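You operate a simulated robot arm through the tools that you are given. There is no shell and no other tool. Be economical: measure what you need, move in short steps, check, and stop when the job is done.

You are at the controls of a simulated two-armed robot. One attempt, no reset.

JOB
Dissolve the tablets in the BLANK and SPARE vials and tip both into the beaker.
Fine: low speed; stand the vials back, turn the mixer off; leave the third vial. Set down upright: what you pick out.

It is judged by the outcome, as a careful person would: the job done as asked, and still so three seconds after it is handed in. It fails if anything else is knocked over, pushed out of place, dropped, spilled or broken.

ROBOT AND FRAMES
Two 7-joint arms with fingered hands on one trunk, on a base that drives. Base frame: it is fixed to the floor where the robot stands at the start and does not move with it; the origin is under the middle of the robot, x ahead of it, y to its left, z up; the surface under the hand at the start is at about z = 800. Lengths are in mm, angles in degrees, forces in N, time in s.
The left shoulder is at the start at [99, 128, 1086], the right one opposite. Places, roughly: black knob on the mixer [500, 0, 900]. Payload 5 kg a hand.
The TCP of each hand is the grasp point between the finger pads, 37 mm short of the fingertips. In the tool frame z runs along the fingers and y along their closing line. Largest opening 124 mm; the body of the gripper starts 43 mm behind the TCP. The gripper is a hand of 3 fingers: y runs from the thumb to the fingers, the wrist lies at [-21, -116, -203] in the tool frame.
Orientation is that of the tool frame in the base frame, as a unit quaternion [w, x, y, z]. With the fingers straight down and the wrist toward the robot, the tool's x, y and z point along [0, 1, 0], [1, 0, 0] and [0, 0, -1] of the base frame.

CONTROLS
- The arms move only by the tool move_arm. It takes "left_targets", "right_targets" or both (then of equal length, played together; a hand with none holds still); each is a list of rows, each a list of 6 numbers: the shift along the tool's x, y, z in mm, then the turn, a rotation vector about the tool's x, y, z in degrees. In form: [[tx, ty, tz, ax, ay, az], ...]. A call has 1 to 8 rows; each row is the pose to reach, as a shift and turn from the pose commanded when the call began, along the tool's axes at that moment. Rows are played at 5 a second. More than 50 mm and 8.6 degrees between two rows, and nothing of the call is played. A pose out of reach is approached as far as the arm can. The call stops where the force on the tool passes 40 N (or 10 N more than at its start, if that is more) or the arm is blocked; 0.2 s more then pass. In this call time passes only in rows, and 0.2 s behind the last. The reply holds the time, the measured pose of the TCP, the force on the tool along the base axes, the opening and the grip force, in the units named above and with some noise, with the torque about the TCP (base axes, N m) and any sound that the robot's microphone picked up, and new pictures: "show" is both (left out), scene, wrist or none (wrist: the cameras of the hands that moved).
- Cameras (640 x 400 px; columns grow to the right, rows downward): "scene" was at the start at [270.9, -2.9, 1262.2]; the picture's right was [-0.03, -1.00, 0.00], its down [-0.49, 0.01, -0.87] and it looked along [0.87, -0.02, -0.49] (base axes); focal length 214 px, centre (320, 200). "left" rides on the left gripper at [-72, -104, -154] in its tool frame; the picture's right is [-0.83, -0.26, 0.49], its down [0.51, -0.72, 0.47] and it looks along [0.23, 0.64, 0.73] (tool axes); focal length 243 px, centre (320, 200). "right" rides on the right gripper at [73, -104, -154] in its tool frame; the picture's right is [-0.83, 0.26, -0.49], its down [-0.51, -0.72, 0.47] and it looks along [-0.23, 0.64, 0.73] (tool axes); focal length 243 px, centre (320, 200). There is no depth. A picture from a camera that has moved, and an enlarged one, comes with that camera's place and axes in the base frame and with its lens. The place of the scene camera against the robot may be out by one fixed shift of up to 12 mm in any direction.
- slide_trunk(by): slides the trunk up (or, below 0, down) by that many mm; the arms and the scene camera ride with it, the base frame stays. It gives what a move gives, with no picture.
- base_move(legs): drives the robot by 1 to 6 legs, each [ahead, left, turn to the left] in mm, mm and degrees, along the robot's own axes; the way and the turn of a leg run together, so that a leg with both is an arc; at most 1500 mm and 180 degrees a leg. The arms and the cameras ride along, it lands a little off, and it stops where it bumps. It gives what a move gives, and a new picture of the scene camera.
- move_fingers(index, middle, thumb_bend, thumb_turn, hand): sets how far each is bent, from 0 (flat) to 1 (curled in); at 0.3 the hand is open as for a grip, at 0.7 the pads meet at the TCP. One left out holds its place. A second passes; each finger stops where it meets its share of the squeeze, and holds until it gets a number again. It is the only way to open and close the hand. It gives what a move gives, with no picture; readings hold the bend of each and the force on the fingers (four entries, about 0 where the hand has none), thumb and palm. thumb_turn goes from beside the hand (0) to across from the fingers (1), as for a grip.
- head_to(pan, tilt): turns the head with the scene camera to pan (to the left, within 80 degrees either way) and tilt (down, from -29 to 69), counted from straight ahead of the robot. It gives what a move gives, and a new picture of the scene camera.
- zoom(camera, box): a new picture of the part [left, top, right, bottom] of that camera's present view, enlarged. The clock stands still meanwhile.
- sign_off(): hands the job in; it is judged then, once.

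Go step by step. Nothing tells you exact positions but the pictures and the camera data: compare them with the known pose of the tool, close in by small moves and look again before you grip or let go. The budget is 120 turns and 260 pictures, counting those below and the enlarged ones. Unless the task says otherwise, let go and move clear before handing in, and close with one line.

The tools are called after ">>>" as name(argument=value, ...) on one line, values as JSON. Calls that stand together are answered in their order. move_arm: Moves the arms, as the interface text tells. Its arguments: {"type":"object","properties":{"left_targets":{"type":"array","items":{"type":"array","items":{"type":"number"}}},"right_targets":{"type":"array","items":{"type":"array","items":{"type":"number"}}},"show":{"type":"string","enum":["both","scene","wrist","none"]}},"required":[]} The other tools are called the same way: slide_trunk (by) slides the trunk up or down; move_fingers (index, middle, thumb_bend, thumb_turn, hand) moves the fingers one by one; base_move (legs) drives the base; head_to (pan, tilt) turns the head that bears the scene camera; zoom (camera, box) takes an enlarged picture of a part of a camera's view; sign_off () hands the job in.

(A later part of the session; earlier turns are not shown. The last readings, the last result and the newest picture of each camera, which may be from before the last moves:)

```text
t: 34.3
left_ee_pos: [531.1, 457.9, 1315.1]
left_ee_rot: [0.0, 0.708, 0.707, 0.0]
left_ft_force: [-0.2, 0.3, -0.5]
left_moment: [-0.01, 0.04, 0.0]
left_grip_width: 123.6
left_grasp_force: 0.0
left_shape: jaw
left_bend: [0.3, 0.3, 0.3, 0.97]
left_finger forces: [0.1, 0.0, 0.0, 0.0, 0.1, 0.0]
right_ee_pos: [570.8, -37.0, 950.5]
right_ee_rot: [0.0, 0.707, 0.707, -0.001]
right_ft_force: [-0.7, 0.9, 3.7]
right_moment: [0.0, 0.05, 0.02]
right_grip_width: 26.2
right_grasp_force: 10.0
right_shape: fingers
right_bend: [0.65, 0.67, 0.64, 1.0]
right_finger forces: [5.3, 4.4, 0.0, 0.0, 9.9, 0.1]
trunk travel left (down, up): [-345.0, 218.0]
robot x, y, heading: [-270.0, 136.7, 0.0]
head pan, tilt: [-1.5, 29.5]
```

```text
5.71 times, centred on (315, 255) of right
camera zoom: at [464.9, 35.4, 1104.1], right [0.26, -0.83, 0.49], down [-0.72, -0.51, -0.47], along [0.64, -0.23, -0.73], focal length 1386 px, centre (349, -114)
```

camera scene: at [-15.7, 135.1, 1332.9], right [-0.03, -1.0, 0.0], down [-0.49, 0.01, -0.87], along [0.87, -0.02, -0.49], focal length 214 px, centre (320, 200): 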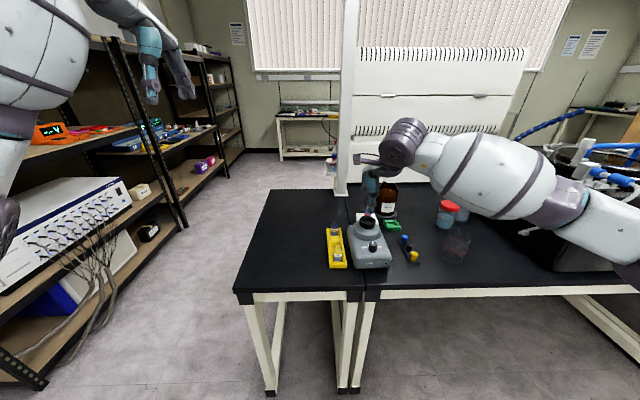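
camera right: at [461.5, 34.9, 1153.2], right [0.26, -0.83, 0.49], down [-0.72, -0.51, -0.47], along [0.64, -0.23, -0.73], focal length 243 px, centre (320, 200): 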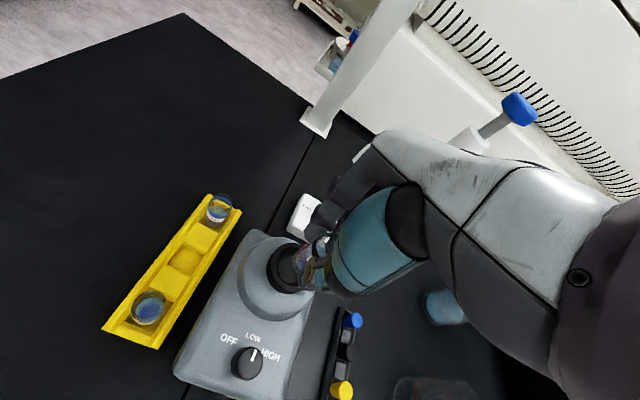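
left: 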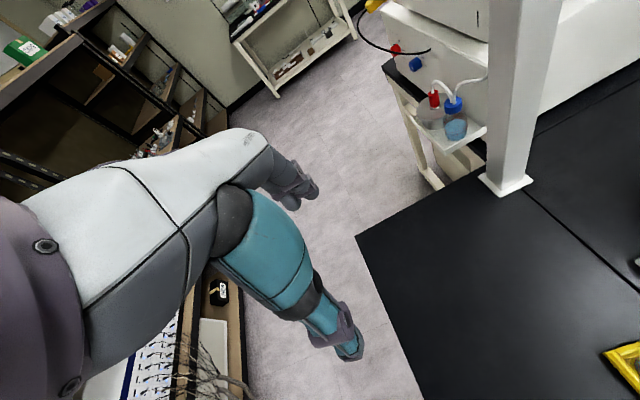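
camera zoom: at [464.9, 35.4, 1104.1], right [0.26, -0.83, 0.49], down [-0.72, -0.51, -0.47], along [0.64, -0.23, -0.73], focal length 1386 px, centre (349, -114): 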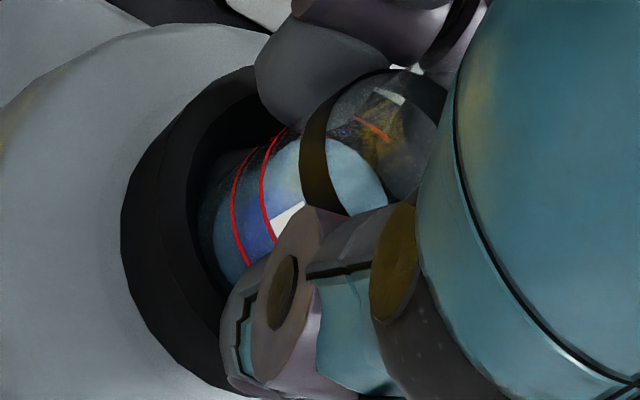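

The cup is spring-loaded and moving down with me (3.7 N). I press a bit more until it starts.

>>> move_arm(right_targets=[[0, -1, 1.5, 0, 0, 0], [0, -1, 3, 0, 0, 0], [0, -1, 4, 0, 0, 0], [0, -1, 4, 0, 0, 0]], show="none")

>>> zoom(camera="scene", box=[350, 195, 400, 245])

```text
t: 35.3
left_ee_pos: [530.9, 457.2, 1315.5]
left_ee_rot: [0.001, 0.708, 0.706, 0.002]
left_ft_force: [0.1, 0.2, 0.4]
left_moment: [0.01, 0.02, 0.01]
left_grip_width: 123.5
left_grasp_force: 0.1
left_shape: jaw
left_bend: [0.3, 0.3, 0.3, 0.97]
left_finger forces: [0.1, 0.0, 0.0, 0.0, 0.0, 0.0]
right_ee_pos: [568.9, -36.8, 948.3]
right_ee_rot: [0.0, 0.708, 0.707, 0.0]
right_ft_force: [5.5, 1.2, 15.5]
right_moment: [0.0, -0.13, 0.03]
right_grip_width: 25.7
right_grasp_force: 12.5
right_shape: fingers
right_bend: [0.65, 0.67, 0.65, 1.0]
right_finger forces: [8.1, 6.7, 0.0, 0.0, 9.7, 0.0]
trunk travel left (down, up): [-345.0, 218.0]
robot x, y, heading: [-271.6, 136.8, 0.2]
head pan, tilt: [-1.5, 29.5]
```

```text
8.00 times, centred on (375, 220) of scene
camera zoom: at [-16.8, 135.9, 1333.2], right [-0.03, -1.0, 0.0], down [-0.49, 0.01, -0.87], along [0.87, -0.02, -0.49], focal length 1716 px, centre (-120, 40)
```

zoom: 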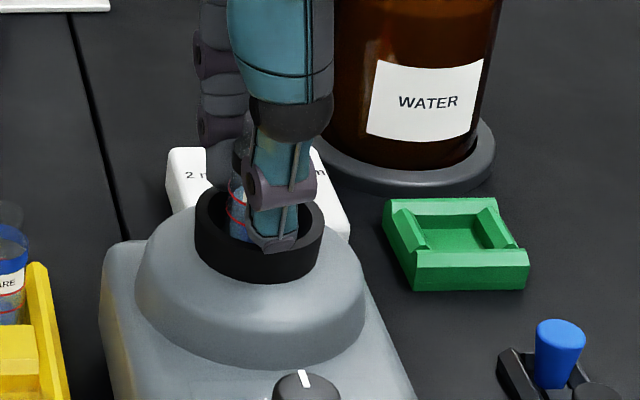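

Bottomed out at 15 N. I relax a little, hold for over a second and check for vibration or sound.

>>> move_arm(right_targets=[[0, 1, -0.7, 0, 0, 0], [0, 1, -0.7, 0, 0, 0], [0, 1, -0.7, 0, 0, 0], [0, 1, -0.7, 0, 0, 0], [0, 1, -0.7, 0, 0, 0], [0, 1, -0.7, 0, 0, 0], [0, 1, -0.7, 0, 0, 0], [0, 1, -0.7, 0, 0, 0]], show="none")

>>> zoom(camera="right", box=[280, 220, 350, 290])

>>> zoom(camera="scene", box=[340, 200, 400, 270])

```text
t: 37.1
left_ee_pos: [530.3, 459.1, 1316.8]
left_ee_rot: [0.0, 0.707, 0.707, 0.001]
left_ft_force: [-0.5, -0.2, -0.2]
left_moment: [-0.02, -0.02, -0.01]
left_grip_width: 123.8
left_grasp_force: 0.0
left_shape: jaw
left_bend: [0.3, 0.3, 0.3, 0.97]
left_finger forces: [0.1, 0.0, 0.0, 0.0, 0.1, 0.2]
right_ee_pos: [570.1, -38.8, 948.2]
right_ee_rot: [0.001, 0.708, 0.706, 0.0]
right_ft_force: [2.2, 1.7, 13.3]
right_moment: [0.0, -0.03, -0.01]
right_grip_width: 25.9
right_grasp_force: 12.4
right_shape: fingers
right_bend: [0.65, 0.67, 0.65, 1.0]
right_finger forces: [7.1, 5.9, 0.0, 0.0, 10.8, 0.0]
trunk travel left (down, up): [-345.0, 218.0]
robot x, y, heading: [-267.0, 138.9, 0.1]
head pan, tilt: [-1.5, 29.5]
```

```text
5.71 times, centred on (315, 255) of right
camera zoom: at [464.4, 35.4, 1101.5], right [0.26, -0.83, 0.49], down [-0.72, -0.51, -0.47], along [0.64, -0.23, -0.73], focal length 1386 px, centre (349, -114)
```

zoom: 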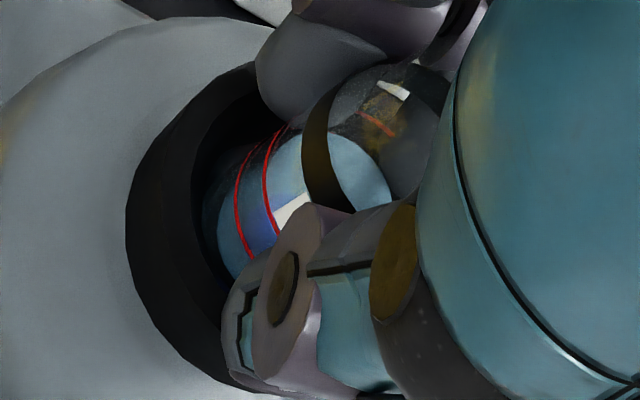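

```text
5.71 times, centred on (370, 235) of scene
camera zoom: at [-17.0, 135.9, 1333.2], right [-0.03, -1.0, 0.0], down [-0.49, 0.01, -0.87], along [0.87, -0.02, -0.49], focal length 1226 px, centre (34, 0)
```

zoom: 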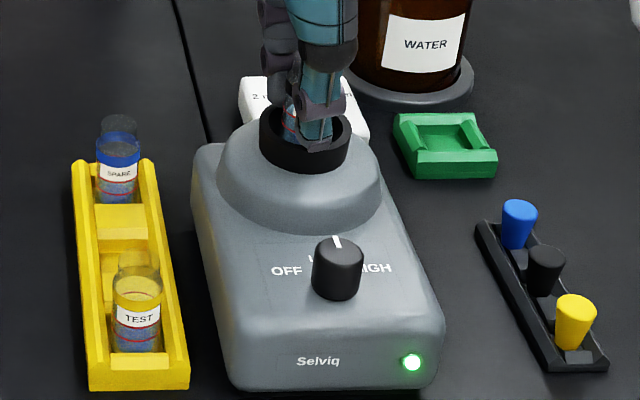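

The green lamp is now lit: the mixer runs at LOW while the vial is pressed. I hold it there to dissolve the tablet.

>>> move_arm(right_targets=[[0, 0, 0, 0, 0, 0], [0, 0, 0, 0, 0, 0], [0, 0, 0, 0, 0, 0], [0, 0, 0, 0, 0, 0], [0, 0, 0, 0, 0, 0], [0, 0, 0, 0, 0, 0], [0, 0, 0, 0, 0, 0], [0, 0, 0, 0, 0, 0]], show="none")

>>> move_arm(right_targets=[[0, 0, 0, 0, 0, 0], [0, 0, 0, 0, 0, 0], [0, 0, 0, 0, 0, 0], [0, 0, 0, 0, 0, 0], [0, 0, 0, 0, 0, 0], [0, 0, 0, 0, 0, 0], [0, 0, 0, 0, 0, 0], [0, 0, 0, 0, 0, 0]], show="none")

>>> zoom(camera="right", box=[280, 220, 350, 290])

>>> zoom(camera="scene", box=[340, 200, 400, 270])

```text
t: 38.9
left_ee_pos: [531.1, 457.6, 1315.1]
left_ee_rot: [0.001, 0.707, 0.707, 0.001]
left_ft_force: [0.3, -1.1, 0.6]
left_moment: [0.0, 0.02, 0.02]
left_grip_width: 123.8
left_grasp_force: 0.0
left_shape: jaw
left_bend: [0.3, 0.3, 0.3, 0.97]
left_finger forces: [0.1, 0.0, 0.1, 0.0, 0.0, 0.1]
right_ee_pos: [569.7, -36.8, 946.6]
right_ee_rot: [0.001, 0.708, 0.706, 0.0]
right_ft_force: [2.1, 2.0, 14.4]
right_moment: [0.0, -0.03, -0.03]
right_grip_width: 25.6
right_grasp_force: 11.9
right_shape: fingers
right_bend: [0.65, 0.67, 0.65, 1.0]
right_finger forces: [7.1, 5.8, 0.1, 0.0, 10.9, 0.1]
trunk travel left (down, up): [-345.0, 218.0]
robot x, y, heading: [-270.1, 136.8, 0.1]
head pan, tilt: [-1.5, 29.5]
```

```text
t: 40.7
left_ee_pos: [531.1, 457.4, 1315.9]
left_ee_rot: [0.001, 0.708, 0.706, 0.001]
left_ft_force: [0.2, 0.5, 0.3]
left_moment: [-0.01, 0.02, 0.01]
left_grip_width: 123.6
left_grasp_force: 0.1
left_shape: jaw
left_bend: [0.3, 0.3, 0.3, 0.97]
left_finger forces: [0.0, 0.0, 0.0, 0.0, 0.1, 0.1]
right_ee_pos: [568.3, -37.2, 947.8]
right_ee_rot: [0.001, 0.707, 0.708, 0.0]
right_ft_force: [1.9, 1.7, 12.9]
right_moment: [-0.04, 0.0, -0.01]
right_grip_width: 25.5
right_grasp_force: 11.6
right_shape: fingers
right_bend: [0.65, 0.67, 0.65, 1.0]
right_finger forces: [7.1, 5.8, 0.0, 0.1, 10.9, 0.0]
trunk travel left (down, up): [-345.0, 218.0]
robot x, y, heading: [-269.4, 135.8, 0.1]
head pan, tilt: [-1.5, 29.5]
```

```text
5.71 times, centred on (315, 255) of right
camera zoom: at [464.4, 35.4, 1101.5], right [0.26, -0.83, 0.49], down [-0.72, -0.51, -0.47], along [0.64, -0.23, -0.73], focal length 1386 px, centre (349, -114)
```

zoom: 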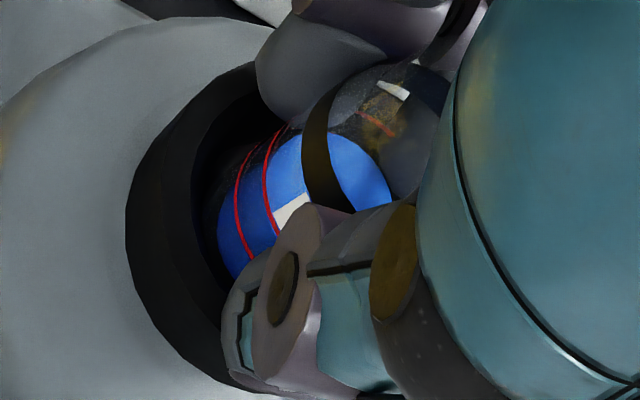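

```text
5.71 times, centred on (370, 235) of scene
camera zoom: at [-17.0, 135.9, 1333.2], right [-0.03, -1.0, 0.0], down [-0.49, 0.01, -0.87], along [0.87, -0.02, -0.49], focal length 1226 px, centre (34, 0)
```

zoom: 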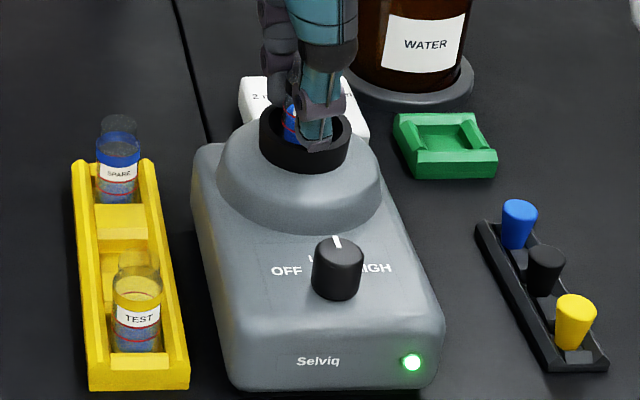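

The liquid has turned strongly blue as the tablet dissolves. I hold a bit longer until the colour stops changing.

>>> move_arm(right_targets=[[0, 0, 0, 0, 0, 0], [0, 0, 0, 0, 0, 0], [0, 0, 0, 0, 0, 0], [0, 0, 0, 0, 0, 0], [0, 0, 0, 0, 0, 0], [0, 0, 0, 0, 0, 0], [0, 0, 0, 0, 0, 0], [0, 0, 0, 0, 0, 0]], show="none")

>>> move_arm(right_targets=[[0, 0, 0, 0, 0, 0], [0, 0, 0, 0, 0, 0], [0, 0, 0, 0, 0, 0], [0, 0, 0, 0, 0, 0], [0, 0, 0, 0, 0, 0], [0, 0, 0, 0, 0, 0], [0, 0, 0, 0, 0, 0], [0, 0, 0, 0, 0, 0]], show="none")

>>> zoom(camera="right", box=[280, 220, 350, 290])

```text
t: 42.5
left_ee_pos: [530.3, 457.6, 1314.7]
left_ee_rot: [0.0, 0.708, 0.706, 0.001]
left_ft_force: [0.1, -0.1, -0.6]
left_moment: [-0.02, 0.0, -0.03]
left_grip_width: 123.8
left_grasp_force: 0.1
left_shape: jaw
left_bend: [0.3, 0.3, 0.3, 0.97]
left_finger forces: [0.1, 0.0, 0.0, 0.0, 0.0, 0.1]
right_ee_pos: [568.9, -37.2, 948.3]
right_ee_rot: [0.001, 0.708, 0.706, 0.0]
right_ft_force: [1.3, 1.0, 13.6]
right_moment: [0.0, -0.02, -0.03]
right_grip_width: 25.7
right_grasp_force: 12.2
right_shape: fingers
right_bend: [0.65, 0.67, 0.65, 1.0]
right_finger forces: [7.0, 5.9, 0.0, 0.0, 10.9, 0.0]
trunk travel left (down, up): [-345.0, 218.0]
robot x, y, heading: [-268.3, 138.4, -0.2]
head pan, tilt: [-1.5, 29.5]
```

```text
t: 44.3
left_ee_pos: [531.5, 458.3, 1315.1]
left_ee_rot: [0.0, 0.708, 0.707, 0.0]
left_ft_force: [-0.2, -0.7, 0.4]
left_moment: [-0.01, 0.0, -0.03]
left_grip_width: 123.8
left_grasp_force: 0.1
left_shape: jaw
left_bend: [0.3, 0.3, 0.3, 0.97]
left_finger forces: [0.1, 0.1, 0.1, 0.1, 0.0, 0.1]
right_ee_pos: [570.9, -36.4, 947.1]
right_ee_rot: [0.001, 0.708, 0.707, 0.0]
right_ft_force: [1.8, 2.0, 13.2]
right_moment: [0.01, -0.03, -0.03]
right_grip_width: 25.4
right_grasp_force: 12.1
right_shape: fingers
right_bend: [0.65, 0.67, 0.65, 1.0]
right_finger forces: [7.1, 5.8, 0.0, 0.1, 10.9, 0.0]
trunk travel left (down, up): [-345.0, 218.0]
robot x, y, heading: [-271.7, 142.0, 0.0]
head pan, tilt: [-1.5, 29.5]
```

```text
5.71 times, centred on (315, 255) of right
camera zoom: at [464.4, 35.4, 1101.5], right [0.26, -0.83, 0.49], down [-0.72, -0.51, -0.47], along [0.64, -0.23, -0.73], focal length 1386 px, centre (349, -114)
```

zoom: 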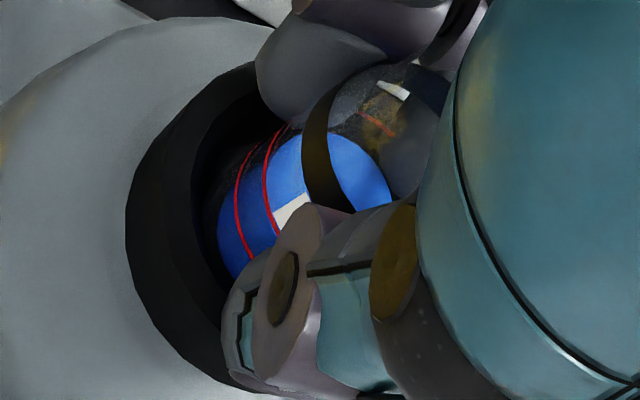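

Colour is stable, so BLANK is dissolved. I lift it straight out of the cup.

>>> move_arm(right_targets=[[0, -1, -6, 0, 0, 0], [0, -1, -14, 0, 0, 0], [0, -1, -26, 0, 0, 0], [0, -1, -42, 0, 0, 0], [0, -1, -58, 0, 0, 0], [0, -1, -74, 0, 0, 0]])

>>> zoom(camera="scene", box=[340, 180, 410, 270])

>>> zoom(camera="scene", box=[400, 180, 640, 300])

```text
t: 45.7
left_ee_pos: [532.2, 458.6, 1314.1]
left_ee_rot: [-0.001, 0.708, 0.706, 0.001]
left_ft_force: [-0.1, 0.5, -0.3]
left_moment: [-0.01, 0.0, 0.01]
left_grip_width: 123.7
left_grasp_force: 0.0
left_shape: jaw
left_bend: [0.3, 0.3, 0.3, 0.97]
left_finger forces: [0.0, 0.0, 0.1, 0.0, 0.0, 0.0]
right_ee_pos: [569.2, -36.9, 1019.2]
right_ee_rot: [0.0, 0.707, 0.707, -0.001]
right_ft_force: [-0.9, -0.1, -0.7]
right_moment: [0.0, 0.0, -0.01]
right_grip_width: 25.9
right_grasp_force: 9.6
right_shape: fingers
right_bend: [0.65, 0.67, 0.65, 1.0]
right_finger forces: [5.8, 4.7, 0.0, 0.1, 9.5, 0.0]
trunk travel left (down, up): [-345.0, 218.0]
robot x, y, heading: [-270.2, 140.9, -0.1]
head pan, tilt: [-1.5, 29.5]
camera scene: at [-15.9, 135.5, 1332.9], right [-0.03, -1.0, 0.0], down [-0.49, 0.01, -0.87], along [0.87, -0.02, -0.49], focal length 214 px, centre (320, 200)
camera right: at [464.4, 35.7, 1174.5], right [0.26, -0.83, 0.49], down [-0.72, -0.51, -0.47], along [0.64, -0.23, -0.73], focal length 243 px, centre (320, 200)
```

scene: 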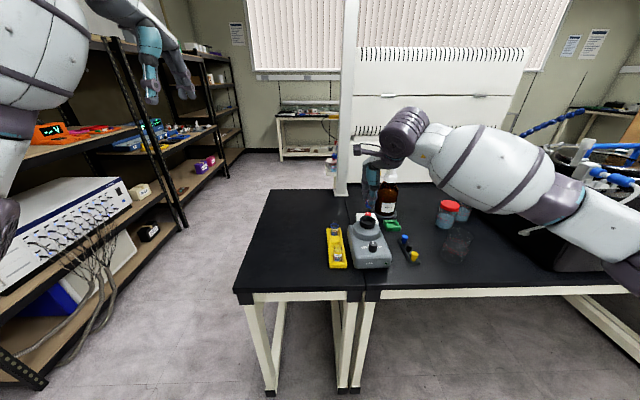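
right: 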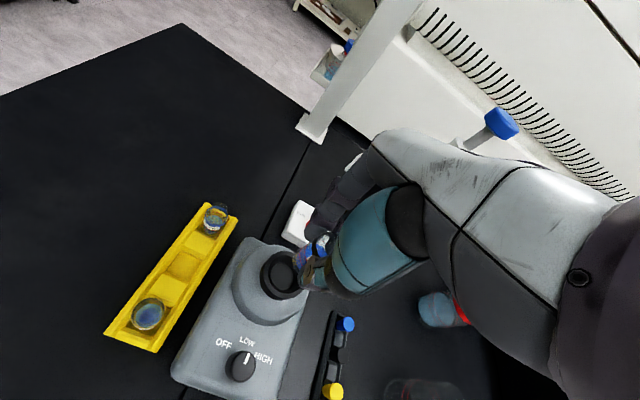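

```text
4.44 times, centred on (375, 225) of scene
camera zoom: at [-15.9, 135.5, 1332.9], right [-0.03, -1.0, 0.0], down [-0.49, 0.01, -0.87], along [0.87, -0.02, -0.49], focal length 953 px, centre (76, 89)
```

zoom: 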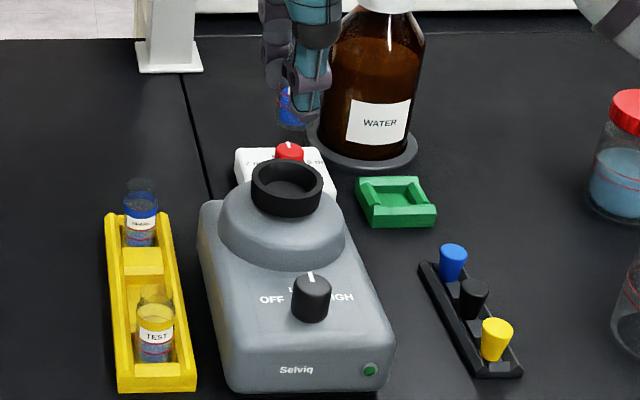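

```text
2.67 times, centred on (520, 240) of scene
camera zoom: at [-15.9, 135.5, 1332.9], right [-0.03, -1.0, 0.0], down [-0.49, 0.01, -0.87], along [0.87, -0.02, -0.49], focal length 572 px, centre (-213, 93)
```

zoom: 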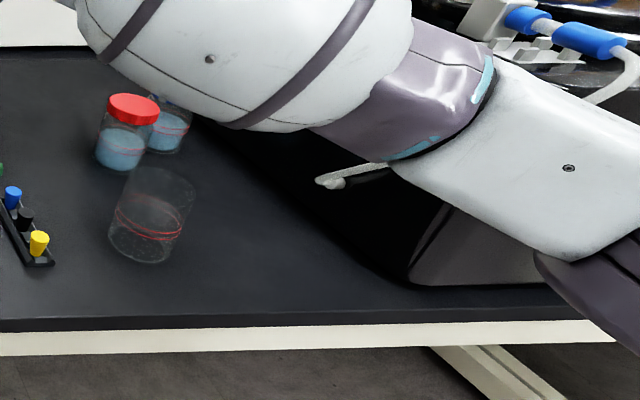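

BLANK holds deep-blue solution. For a comfortable pouring posture I shift the base 250 mm right, with the vial held high.

>>> base_move(legs=[[0, -240, 0]])

>>> zoom(camera="scene", box=[300, 150, 460, 290])

>>> zoom(camera="right", box=[0, 0, 640, 400])

```text
t: 48.4
left_ee_pos: [531.8, 217.3, 1313.8]
left_ee_rot: [0.0, 0.707, 0.707, -0.001]
left_ft_force: [-0.2, -0.1, 0.4]
left_moment: [-0.03, -0.04, 0.02]
left_grip_width: 123.9
left_grasp_force: 0.1
left_shape: jaw
left_bend: [0.3, 0.3, 0.3, 0.97]
left_finger forces: [0.0, 0.0, 0.1, 0.0, 0.0, 0.0]
right_ee_pos: [568.2, -277.0, 1019.7]
right_ee_rot: [0.0, 0.707, 0.707, -0.001]
right_ft_force: [0.1, -0.1, -0.2]
right_moment: [0.01, 0.03, 0.01]
right_grip_width: 26.0
right_grasp_force: 9.9
right_shape: fingers
right_bend: [0.65, 0.67, 0.65, 1.0]
right_finger forces: [5.7, 4.6, 0.1, 0.0, 9.5, 0.0]
trunk travel left (down, up): [-345.0, 218.0]
robot x, y, heading: [-269.2, -104.3, -0.1]
head pan, tilt: [-1.5, 29.5]
camera scene: at [-15.7, -104.8, 1332.9], right [-0.03, -1.0, 0.0], down [-0.49, 0.01, -0.87], along [0.87, -0.02, -0.49], focal length 214 px, centre (320, 200)
```

scene: 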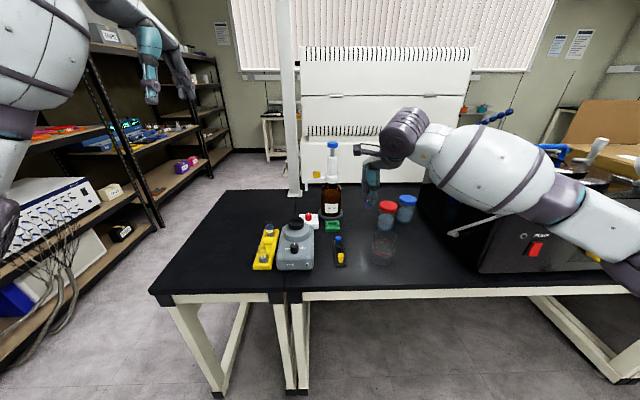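

```text
2.86 times, centred on (380, 220) of scene
camera zoom: at [-15.7, -104.8, 1332.9], right [-0.03, -1.0, 0.0], down [-0.49, 0.01, -0.87], along [0.87, -0.02, -0.49], focal length 613 px, centre (149, 143)
```

zoom: 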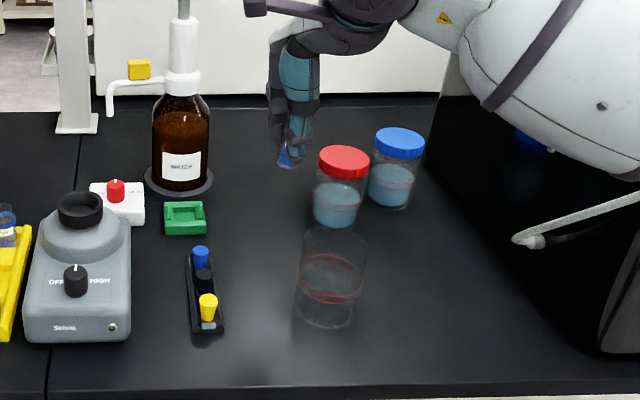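

```text
1.00 times, centred on (320, 200) of right (not enlarged: the box is as wide or as high as the picture)
camera zoom: at [464.5, -204.4, 1174.3], right [0.26, -0.83, 0.49], down [-0.72, -0.51, -0.47], along [0.64, -0.23, -0.73], focal length 243 px, centre (320, 200)
```

zoom: 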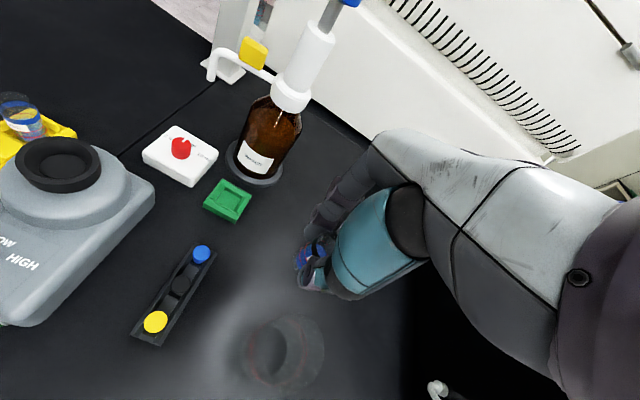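

>>> zoom(camera="right", box=[210, 290, 350, 400])

>>> zoom(camera="scene", box=[350, 185, 430, 275])

>>> zoom(camera="scene", box=[400, 100, 640, 300])

```text
3.64 times, centred on (280, 345) of right
camera zoom: at [464.5, -204.4, 1174.3], right [0.26, -0.83, 0.49], down [-0.72, -0.51, -0.47], along [0.64, -0.23, -0.73], focal length 882 px, centre (466, -327)
```

zoom: 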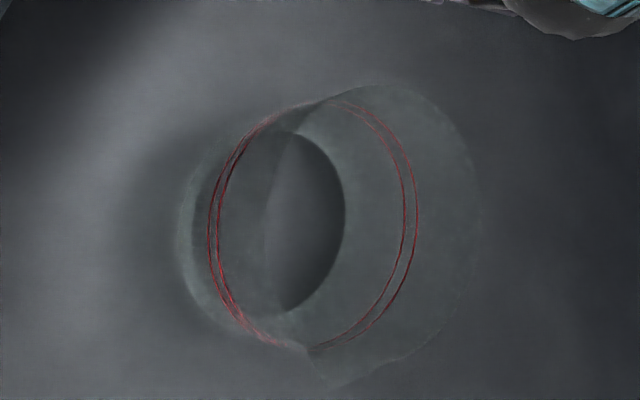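

```text
4.44 times, centred on (390, 230) of scene
camera zoom: at [-15.7, -104.8, 1332.9], right [-0.03, -1.0, 0.0], down [-0.49, 0.01, -0.87], along [0.87, -0.02, -0.49], focal length 953 px, centre (9, 67)
```

zoom: 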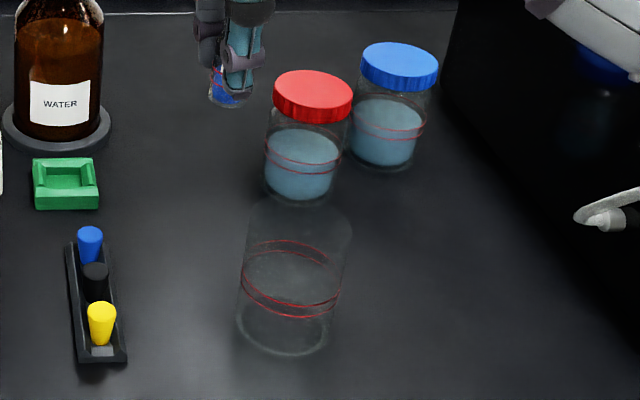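

```text
2.00 times, centred on (520, 200) of scene
camera zoom: at [-15.7, -104.8, 1332.9], right [-0.03, -1.0, 0.0], down [-0.49, 0.01, -0.87], along [0.87, -0.02, -0.49], focal length 429 px, centre (-80, 200)
```

zoom: 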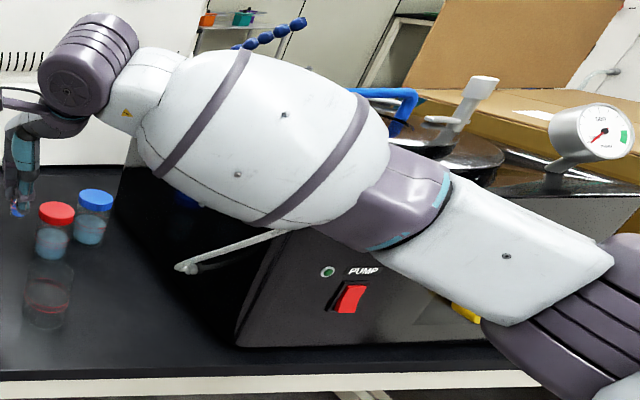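

Beaker centre estimated at [506,-328], rim z≈895. I move over it, yawing the hand 30° clockwise so that when tilted the hand lies toward the robot, clear of the pump box.

>>> move_arm(right_targets=[[-9, -14, 0, 0, 0, 7.5], [-19, -27, 0, 0, 0, 15], [-28, -41, 2, 0, 0, 22.5], [-38, -54.7, 4, 0, 0, 30]])

>>> zoom(camera="scene", box=[340, 150, 440, 280])

```text
t: 49.4
left_ee_pos: [532.5, 217.8, 1315.7]
left_ee_rot: [0.0, 0.707, 0.707, -0.001]
left_ft_force: [-0.3, 0.0, 0.0]
left_moment: [0.0, -0.02, 0.01]
left_grip_width: 123.7
left_grasp_force: 0.0
left_shape: jaw
left_bend: [0.3, 0.3, 0.3, 0.97]
left_finger forces: [0.0, 0.0, 0.1, 0.0, 0.0, 0.0]
right_ee_pos: [514.4, -314.8, 1017.3]
right_ee_rot: [0.0, 0.867, 0.499, 0.0]
right_ft_force: [0.0, 0.7, -0.1]
right_moment: [-0.02, 0.0, 0.04]
right_grip_width: 26.0
right_grasp_force: 10.0
right_shape: fingers
right_bend: [0.65, 0.67, 0.65, 1.0]
right_finger forces: [5.8, 4.6, 0.0, 0.0, 9.5, 0.0]
trunk travel left (down, up): [-345.0, 218.0]
robot x, y, heading: [-268.5, -101.1, 0.0]
head pan, tilt: [-1.5, 29.5]
camera scene: at [-16.0, -105.1, 1333.0], right [-0.03, -1.0, 0.0], down [-0.49, 0.01, -0.87], along [0.87, -0.02, -0.49], focal length 214 px, centre (320, 200)
camera right: at [459.6, -199.5, 1170.4], right [-0.19, -0.85, 0.49], down [-0.88, -0.08, -0.47], along [0.44, -0.52, -0.73], focal length 243 px, centre (320, 200)
```

scene: 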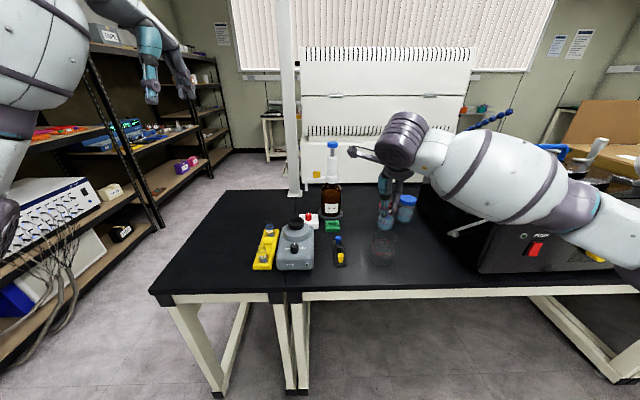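
right: 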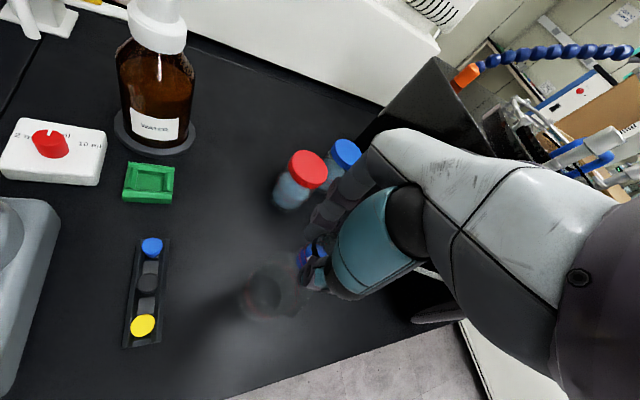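

```text
3.08 times, centred on (390, 215) of scene
camera zoom: at [-16.0, -105.1, 1333.0], right [-0.03, -1.0, 0.0], down [-0.49, 0.01, -0.87], along [0.87, -0.02, -0.49], focal length 660 px, centre (105, 154)
```

zoom: 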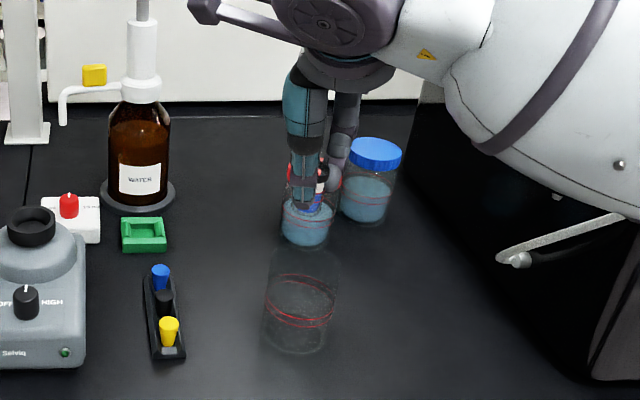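

Hand hovers above the beaker. I tilt about the closing line in small steps, first to 40° while nothing flows, to check reach.

>>> move_arm(right_targets=[[0, 0, 0, 0, 5, 0], [0, 0, 0, 0, 12, 0], [0, 0, 0, 0, 19, 0], [0, 0, 0, 0, 26, 0], [0, 0, 0, 0, 33, 0], [0, 0, 0, 0, 40, 0]])

>>> zoom(camera="scene", box=[340, 150, 440, 280])

```text
t: 50.8
left_ee_pos: [532.7, 216.5, 1315.1]
left_ee_rot: [0.0, 0.707, 0.707, 0.0]
left_ft_force: [0.0, -0.6, 0.4]
left_moment: [-0.03, -0.01, 0.0]
left_grip_width: 123.7
left_grasp_force: 0.1
left_shape: jaw
left_bend: [0.3, 0.3, 0.3, 0.97]
left_finger forces: [0.1, 0.0, 0.1, 0.0, 0.0, 0.0]
right_ee_pos: [514.2, -315.5, 1016.5]
right_ee_rot: [-0.171, 0.813, 0.47, 0.297]
right_ft_force: [-0.1, -0.2, -0.3]
right_moment: [-0.04, -0.01, 0.06]
right_grip_width: 26.0
right_grasp_force: 9.7
right_shape: fingers
right_bend: [0.65, 0.67, 0.65, 1.0]
right_finger forces: [5.6, 4.6, 0.0, 0.0, 9.5, 0.0]
trunk travel left (down, up): [-345.0, 218.0]
robot x, y, heading: [-264.5, -105.3, 0.1]
head pan, tilt: [-1.5, 29.5]
camera scene: at [-16.1, -106.0, 1333.0], right [-0.03, -1.0, 0.0], down [-0.49, 0.01, -0.87], along [0.87, -0.02, -0.49], focal length 214 px, centre (320, 200)
camera right: at [401.7, -301.2, 1180.9], right [-0.25, -0.96, -0.16], down [-0.67, 0.29, -0.69], along [0.7, -0.07, -0.71], focal length 243 px, centre (320, 200)
```

scene: 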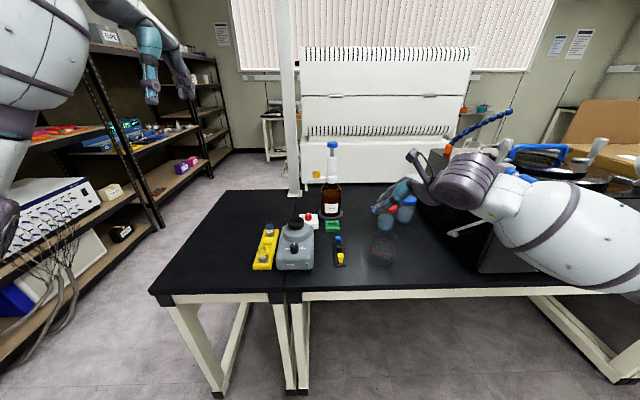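
right: 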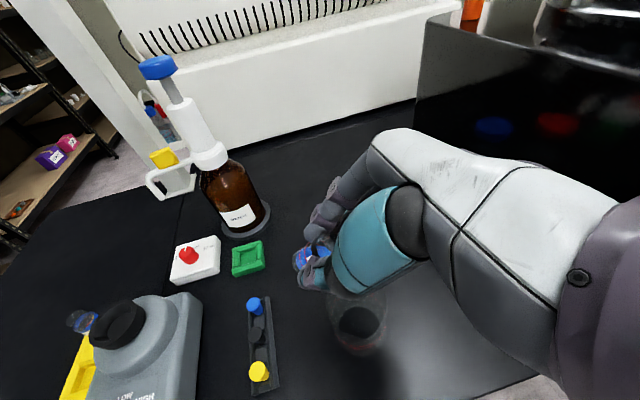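

```text
3.08 times, centred on (390, 215) of scene
camera zoom: at [-16.1, -106.0, 1333.0], right [-0.03, -1.0, 0.0], down [-0.49, 0.01, -0.87], along [0.87, -0.02, -0.49], focal length 660 px, centre (105, 154)
```

zoom: 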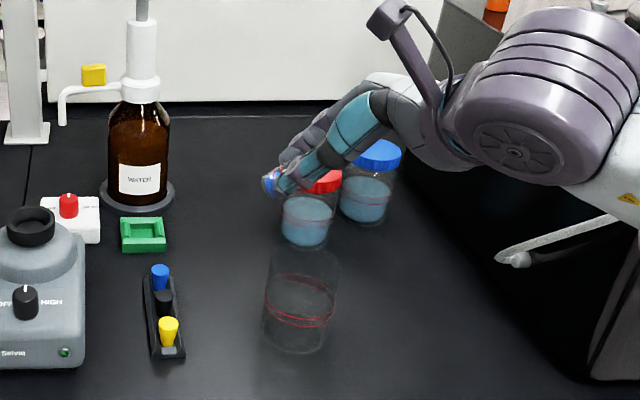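

Tracking is good. I continue to ~72° slowly.

>>> move_arm(right_targets=[[0, 0, 0, 0, 6, 0], [0, 0, 0, 0, 12, 0], [0, 0, 0, 0, 18, 0], [0, 0, 0, 0, 24, 0]], show="wrist")

>>> zoom(camera="scene", box=[350, 170, 450, 280])

>>> zoom(camera="right", box=[260, 200, 420, 340])

```text
t: 51.8
left_ee_pos: [532.9, 216.8, 1315.2]
left_ee_rot: [0.0, 0.707, 0.707, 0.0]
left_ft_force: [-0.7, -0.3, 0.7]
left_moment: [0.03, -0.01, 0.03]
left_grip_width: 123.6
left_grasp_force: 0.0
left_shape: jaw
left_bend: [0.3, 0.3, 0.3, 0.97]
left_finger forces: [0.2, 0.0, 0.1, 0.0, 0.0, 0.0]
right_ee_pos: [514.6, -314.8, 1017.5]
right_ee_rot: [-0.266, 0.734, 0.424, 0.46]
right_ft_force: [-0.2, -0.1, -0.5]
right_moment: [0.0, -0.01, 0.01]
right_grip_width: 26.0
right_grasp_force: 9.5
right_shape: fingers
right_bend: [0.65, 0.67, 0.65, 1.0]
right_finger forces: [5.7, 4.6, 0.1, 0.0, 9.4, 0.0]
trunk travel left (down, up): [-345.0, 218.0]
robot x, y, heading: [-269.4, -101.6, -0.1]
head pan, tilt: [-1.5, 29.5]
camera right: at [370.6, -356.0, 1149.3], right [-0.18, -0.83, -0.53], down [-0.52, 0.54, -0.66], along [0.83, 0.16, -0.53], focal length 243 px, centre (320, 200)
```

right: 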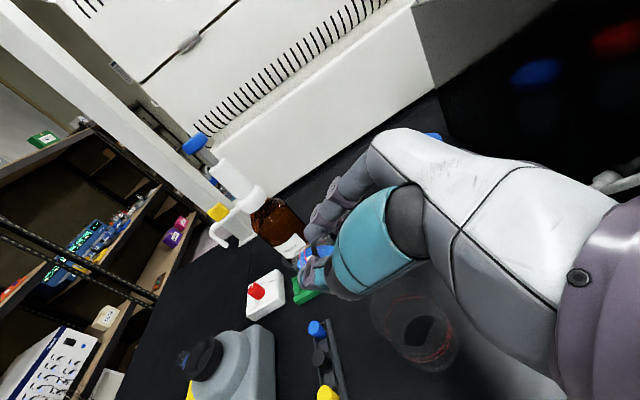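

```text
3.64 times, centred on (400, 225) of scene
camera zoom: at [-15.8, -105.8, 1332.9], right [-0.03, -1.0, 0.0], down [-0.49, 0.01, -0.87], along [0.87, -0.02, -0.49], focal length 780 px, centre (29, 109)
```

zoom: 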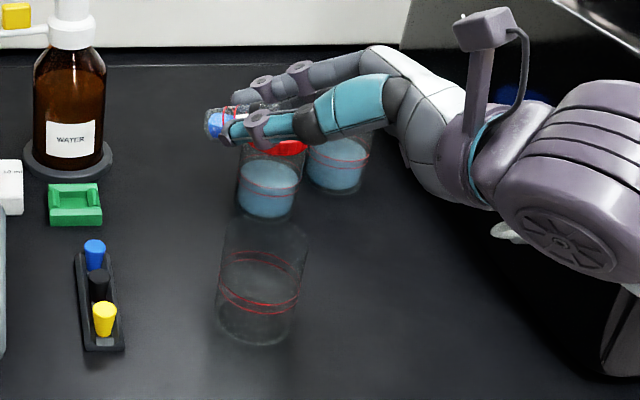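

```text
2.86 times, centred on (340, 270) of right
camera zoom: at [370.6, -356.0, 1149.3], right [-0.18, -0.83, -0.53], down [-0.52, 0.54, -0.66], along [0.83, 0.16, -0.53], focal length 693 px, centre (263, 0)
```

zoom: 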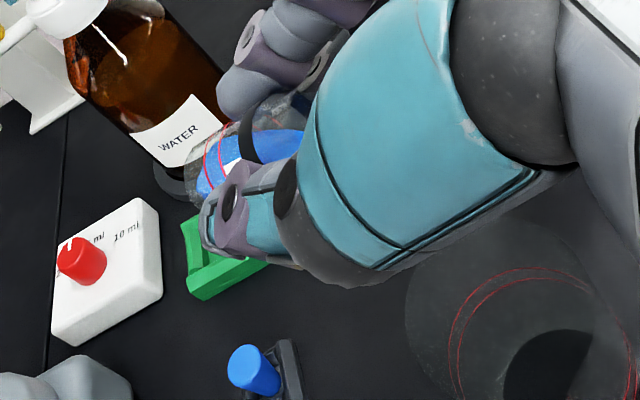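

Liquid is just reaching the mouth, which sits over the beaker with margin for the stream. I continue slowly to ~88°.

>>> move_arm(right_targets=[[0, 0, 0, 0, 3, 0], [0, 0, 0, 0, 6, 0], [0, 0, 0, 0, 9, 0], [0, 0, 0, 0, 12, 0]], show="none")

>>> zoom(camera="scene", box=[350, 170, 450, 280])

```text
t: 52.8
left_ee_pos: [532.1, 217.4, 1314.7]
left_ee_rot: [0.0, 0.707, 0.707, 0.0]
left_ft_force: [-0.2, 0.5, -0.1]
left_moment: [0.03, -0.01, -0.02]
left_grip_width: 123.7
left_grasp_force: 0.0
left_shape: jaw
left_bend: [0.3, 0.3, 0.3, 0.97]
left_finger forces: [0.0, 0.0, 0.0, 0.0, 0.1, 0.1]
right_ee_pos: [515.9, -315.8, 1016.6]
right_ee_rot: [-0.307, 0.682, 0.395, 0.533]
right_ft_force: [0.2, 0.0, -0.8]
right_moment: [0.0, 0.05, 0.0]
right_grip_width: 26.0
right_grasp_force: 10.5
right_shape: fingers
right_bend: [0.65, 0.67, 0.65, 1.0]
right_finger forces: [5.6, 4.5, 0.0, 0.1, 9.4, 0.1]
trunk travel left (down, up): [-345.0, 218.0]
robot x, y, heading: [-271.4, -98.8, 0.0]
head pan, tilt: [-1.5, 29.5]
```

```text
3.64 times, centred on (400, 225) of scene
camera zoom: at [-15.6, -105.3, 1332.9], right [-0.03, -1.0, 0.0], down [-0.49, 0.01, -0.87], along [0.87, -0.02, -0.49], focal length 780 px, centre (29, 109)
```

zoom: 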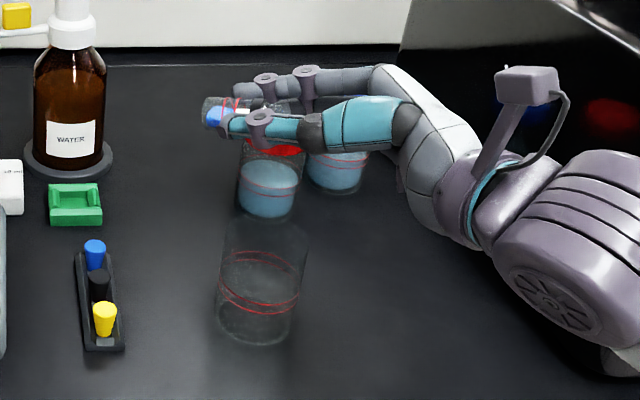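

>>> move_arm(right_targets=[[0, 0, 0, 0, 3, 0], [0, 0, 0, 0, 6, 0], [0, 0, 0, 0, 9, 0], [0, 0, 0, 0, 12, 0]], show="none")

>>> zoom(camera="scene", box=[350, 170, 450, 280])

>>> zoom(camera="right", box=[240, 180, 480, 400])

```text
t: 53.8
left_ee_pos: [532.7, 218.7, 1314.9]
left_ee_rot: [0.0, 0.707, 0.707, 0.001]
left_ft_force: [0.4, 1.1, -0.4]
left_moment: [0.02, 0.04, -0.01]
left_grip_width: 123.6
left_grasp_force: 0.0
left_shape: jaw
left_bend: [0.3, 0.3, 0.3, 0.97]
left_finger forces: [0.1, 0.0, 0.0, 0.1, 0.1, 0.0]
right_ee_pos: [514.8, -315.7, 1017.9]
right_ee_rot: [-0.347, 0.623, 0.36, 0.602]
right_ft_force: [0.0, -0.2, -0.4]
right_moment: [0.01, -0.01, -0.03]
right_grip_width: 25.6
right_grasp_force: 10.2
right_shape: fingers
right_bend: [0.65, 0.67, 0.65, 1.0]
right_finger forces: [5.7, 4.7, 0.0, 0.0, 9.5, 0.0]
trunk travel left (down, up): [-345.0, 218.0]
robot x, y, heading: [-267.9, -101.2, -0.2]
head pan, tilt: [-1.5, 29.5]
```

```text
3.64 times, centred on (400, 225) of scene
camera zoom: at [-15.6, -105.1, 1332.9], right [-0.03, -1.0, 0.0], down [-0.49, 0.01, -0.87], along [0.87, -0.02, -0.49], focal length 780 px, centre (29, 109)
```

zoom: 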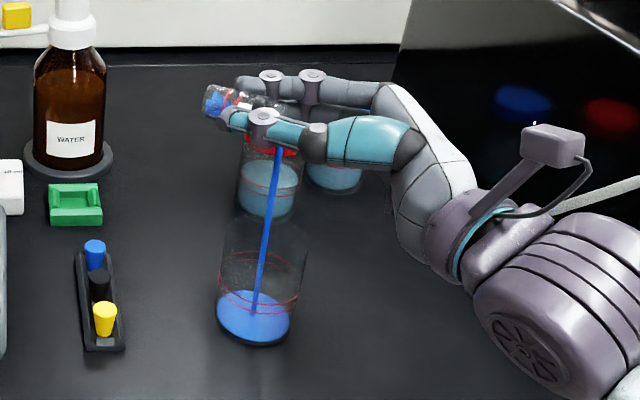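

```text
1.82 times, centred on (360, 290) of right
camera zoom: at [348.4, -394.3, 1094.9], right [-0.03, -0.58, -0.81], down [-0.4, 0.75, -0.52], along [0.92, 0.3, -0.26], focal length 441 px, centre (247, 36)
```

zoom: 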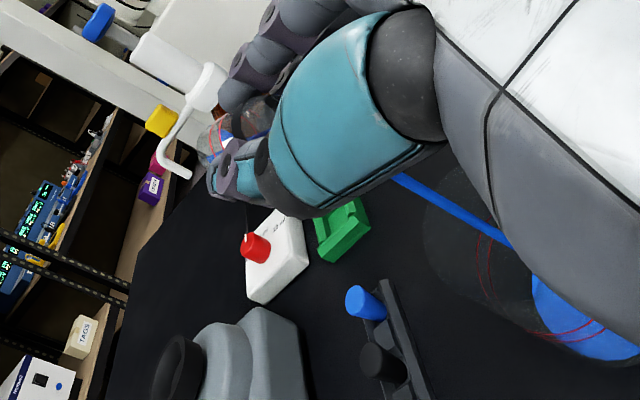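

The blue stream is landing in the beaker. I tilt on slowly to drain the vial fully.

>>> move_arm(right_targets=[[0, 0, 0, 0, 3, 0], [0, 0, 0, 0, 6, 0], [0, 0, 0, 0, 9, 0], [0, 0, 0, 0, 12, 0], [0, 0, 0, 0, 15, 0], [0, 0, 0, 0, 18, 0], [0, 0, 0, 0, 20, 0], [0, 0, 0, 0, 20, 0]], show="none")

>>> zoom(camera="scene", box=[350, 170, 450, 280])

>>> zoom(camera="right", box=[240, 180, 480, 400])

```text
t: 55.6
left_ee_pos: [532.3, 217.1, 1315.1]
left_ee_rot: [0.0, 0.707, 0.707, 0.001]
left_ft_force: [0.0, 0.1, 0.2]
left_moment: [0.0, 0.02, 0.03]
left_grip_width: 123.7
left_grasp_force: 0.1
left_shape: jaw
left_bend: [0.3, 0.3, 0.3, 0.97]
left_finger forces: [0.0, 0.0, 0.0, 0.0, 0.0, 0.0]
right_ee_pos: [515.4, -314.6, 1017.2]
right_ee_rot: [-0.404, 0.51, 0.295, 0.7]
right_ft_force: [-0.7, 0.9, -0.4]
right_moment: [0.05, 0.01, -0.01]
right_grip_width: 25.8
right_grasp_force: 9.9
right_shape: fingers
right_bend: [0.65, 0.67, 0.65, 1.0]
right_finger forces: [5.7, 4.6, 0.0, 0.0, 9.4, 0.0]
trunk travel left (down, up): [-345.0, 218.0]
robot x, y, heading: [-266.9, -101.8, -0.0]
head pan, tilt: [-1.5, 29.5]
```

```text
3.64 times, centred on (400, 225) of scene
camera zoom: at [-15.8, -105.3, 1332.9], right [-0.03, -1.0, 0.0], down [-0.49, 0.01, -0.87], along [0.87, -0.02, -0.49], focal length 780 px, centre (29, 109)
```

zoom: 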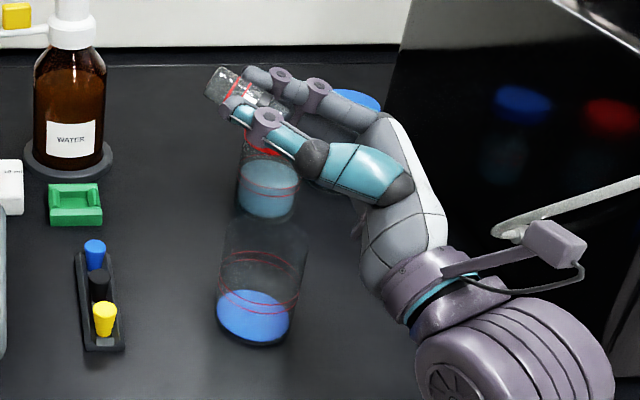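

```text
1.82 times, centred on (360, 290) of right
camera zoom: at [339.4, -409.4, 1038.3], right [0.12, -0.31, -0.94], down [-0.32, 0.88, -0.34], along [0.94, 0.34, 0.01], focal length 441 px, centre (247, 36)
```

zoom: 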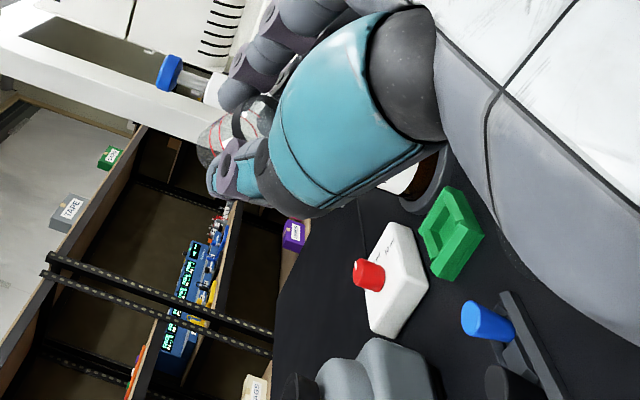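

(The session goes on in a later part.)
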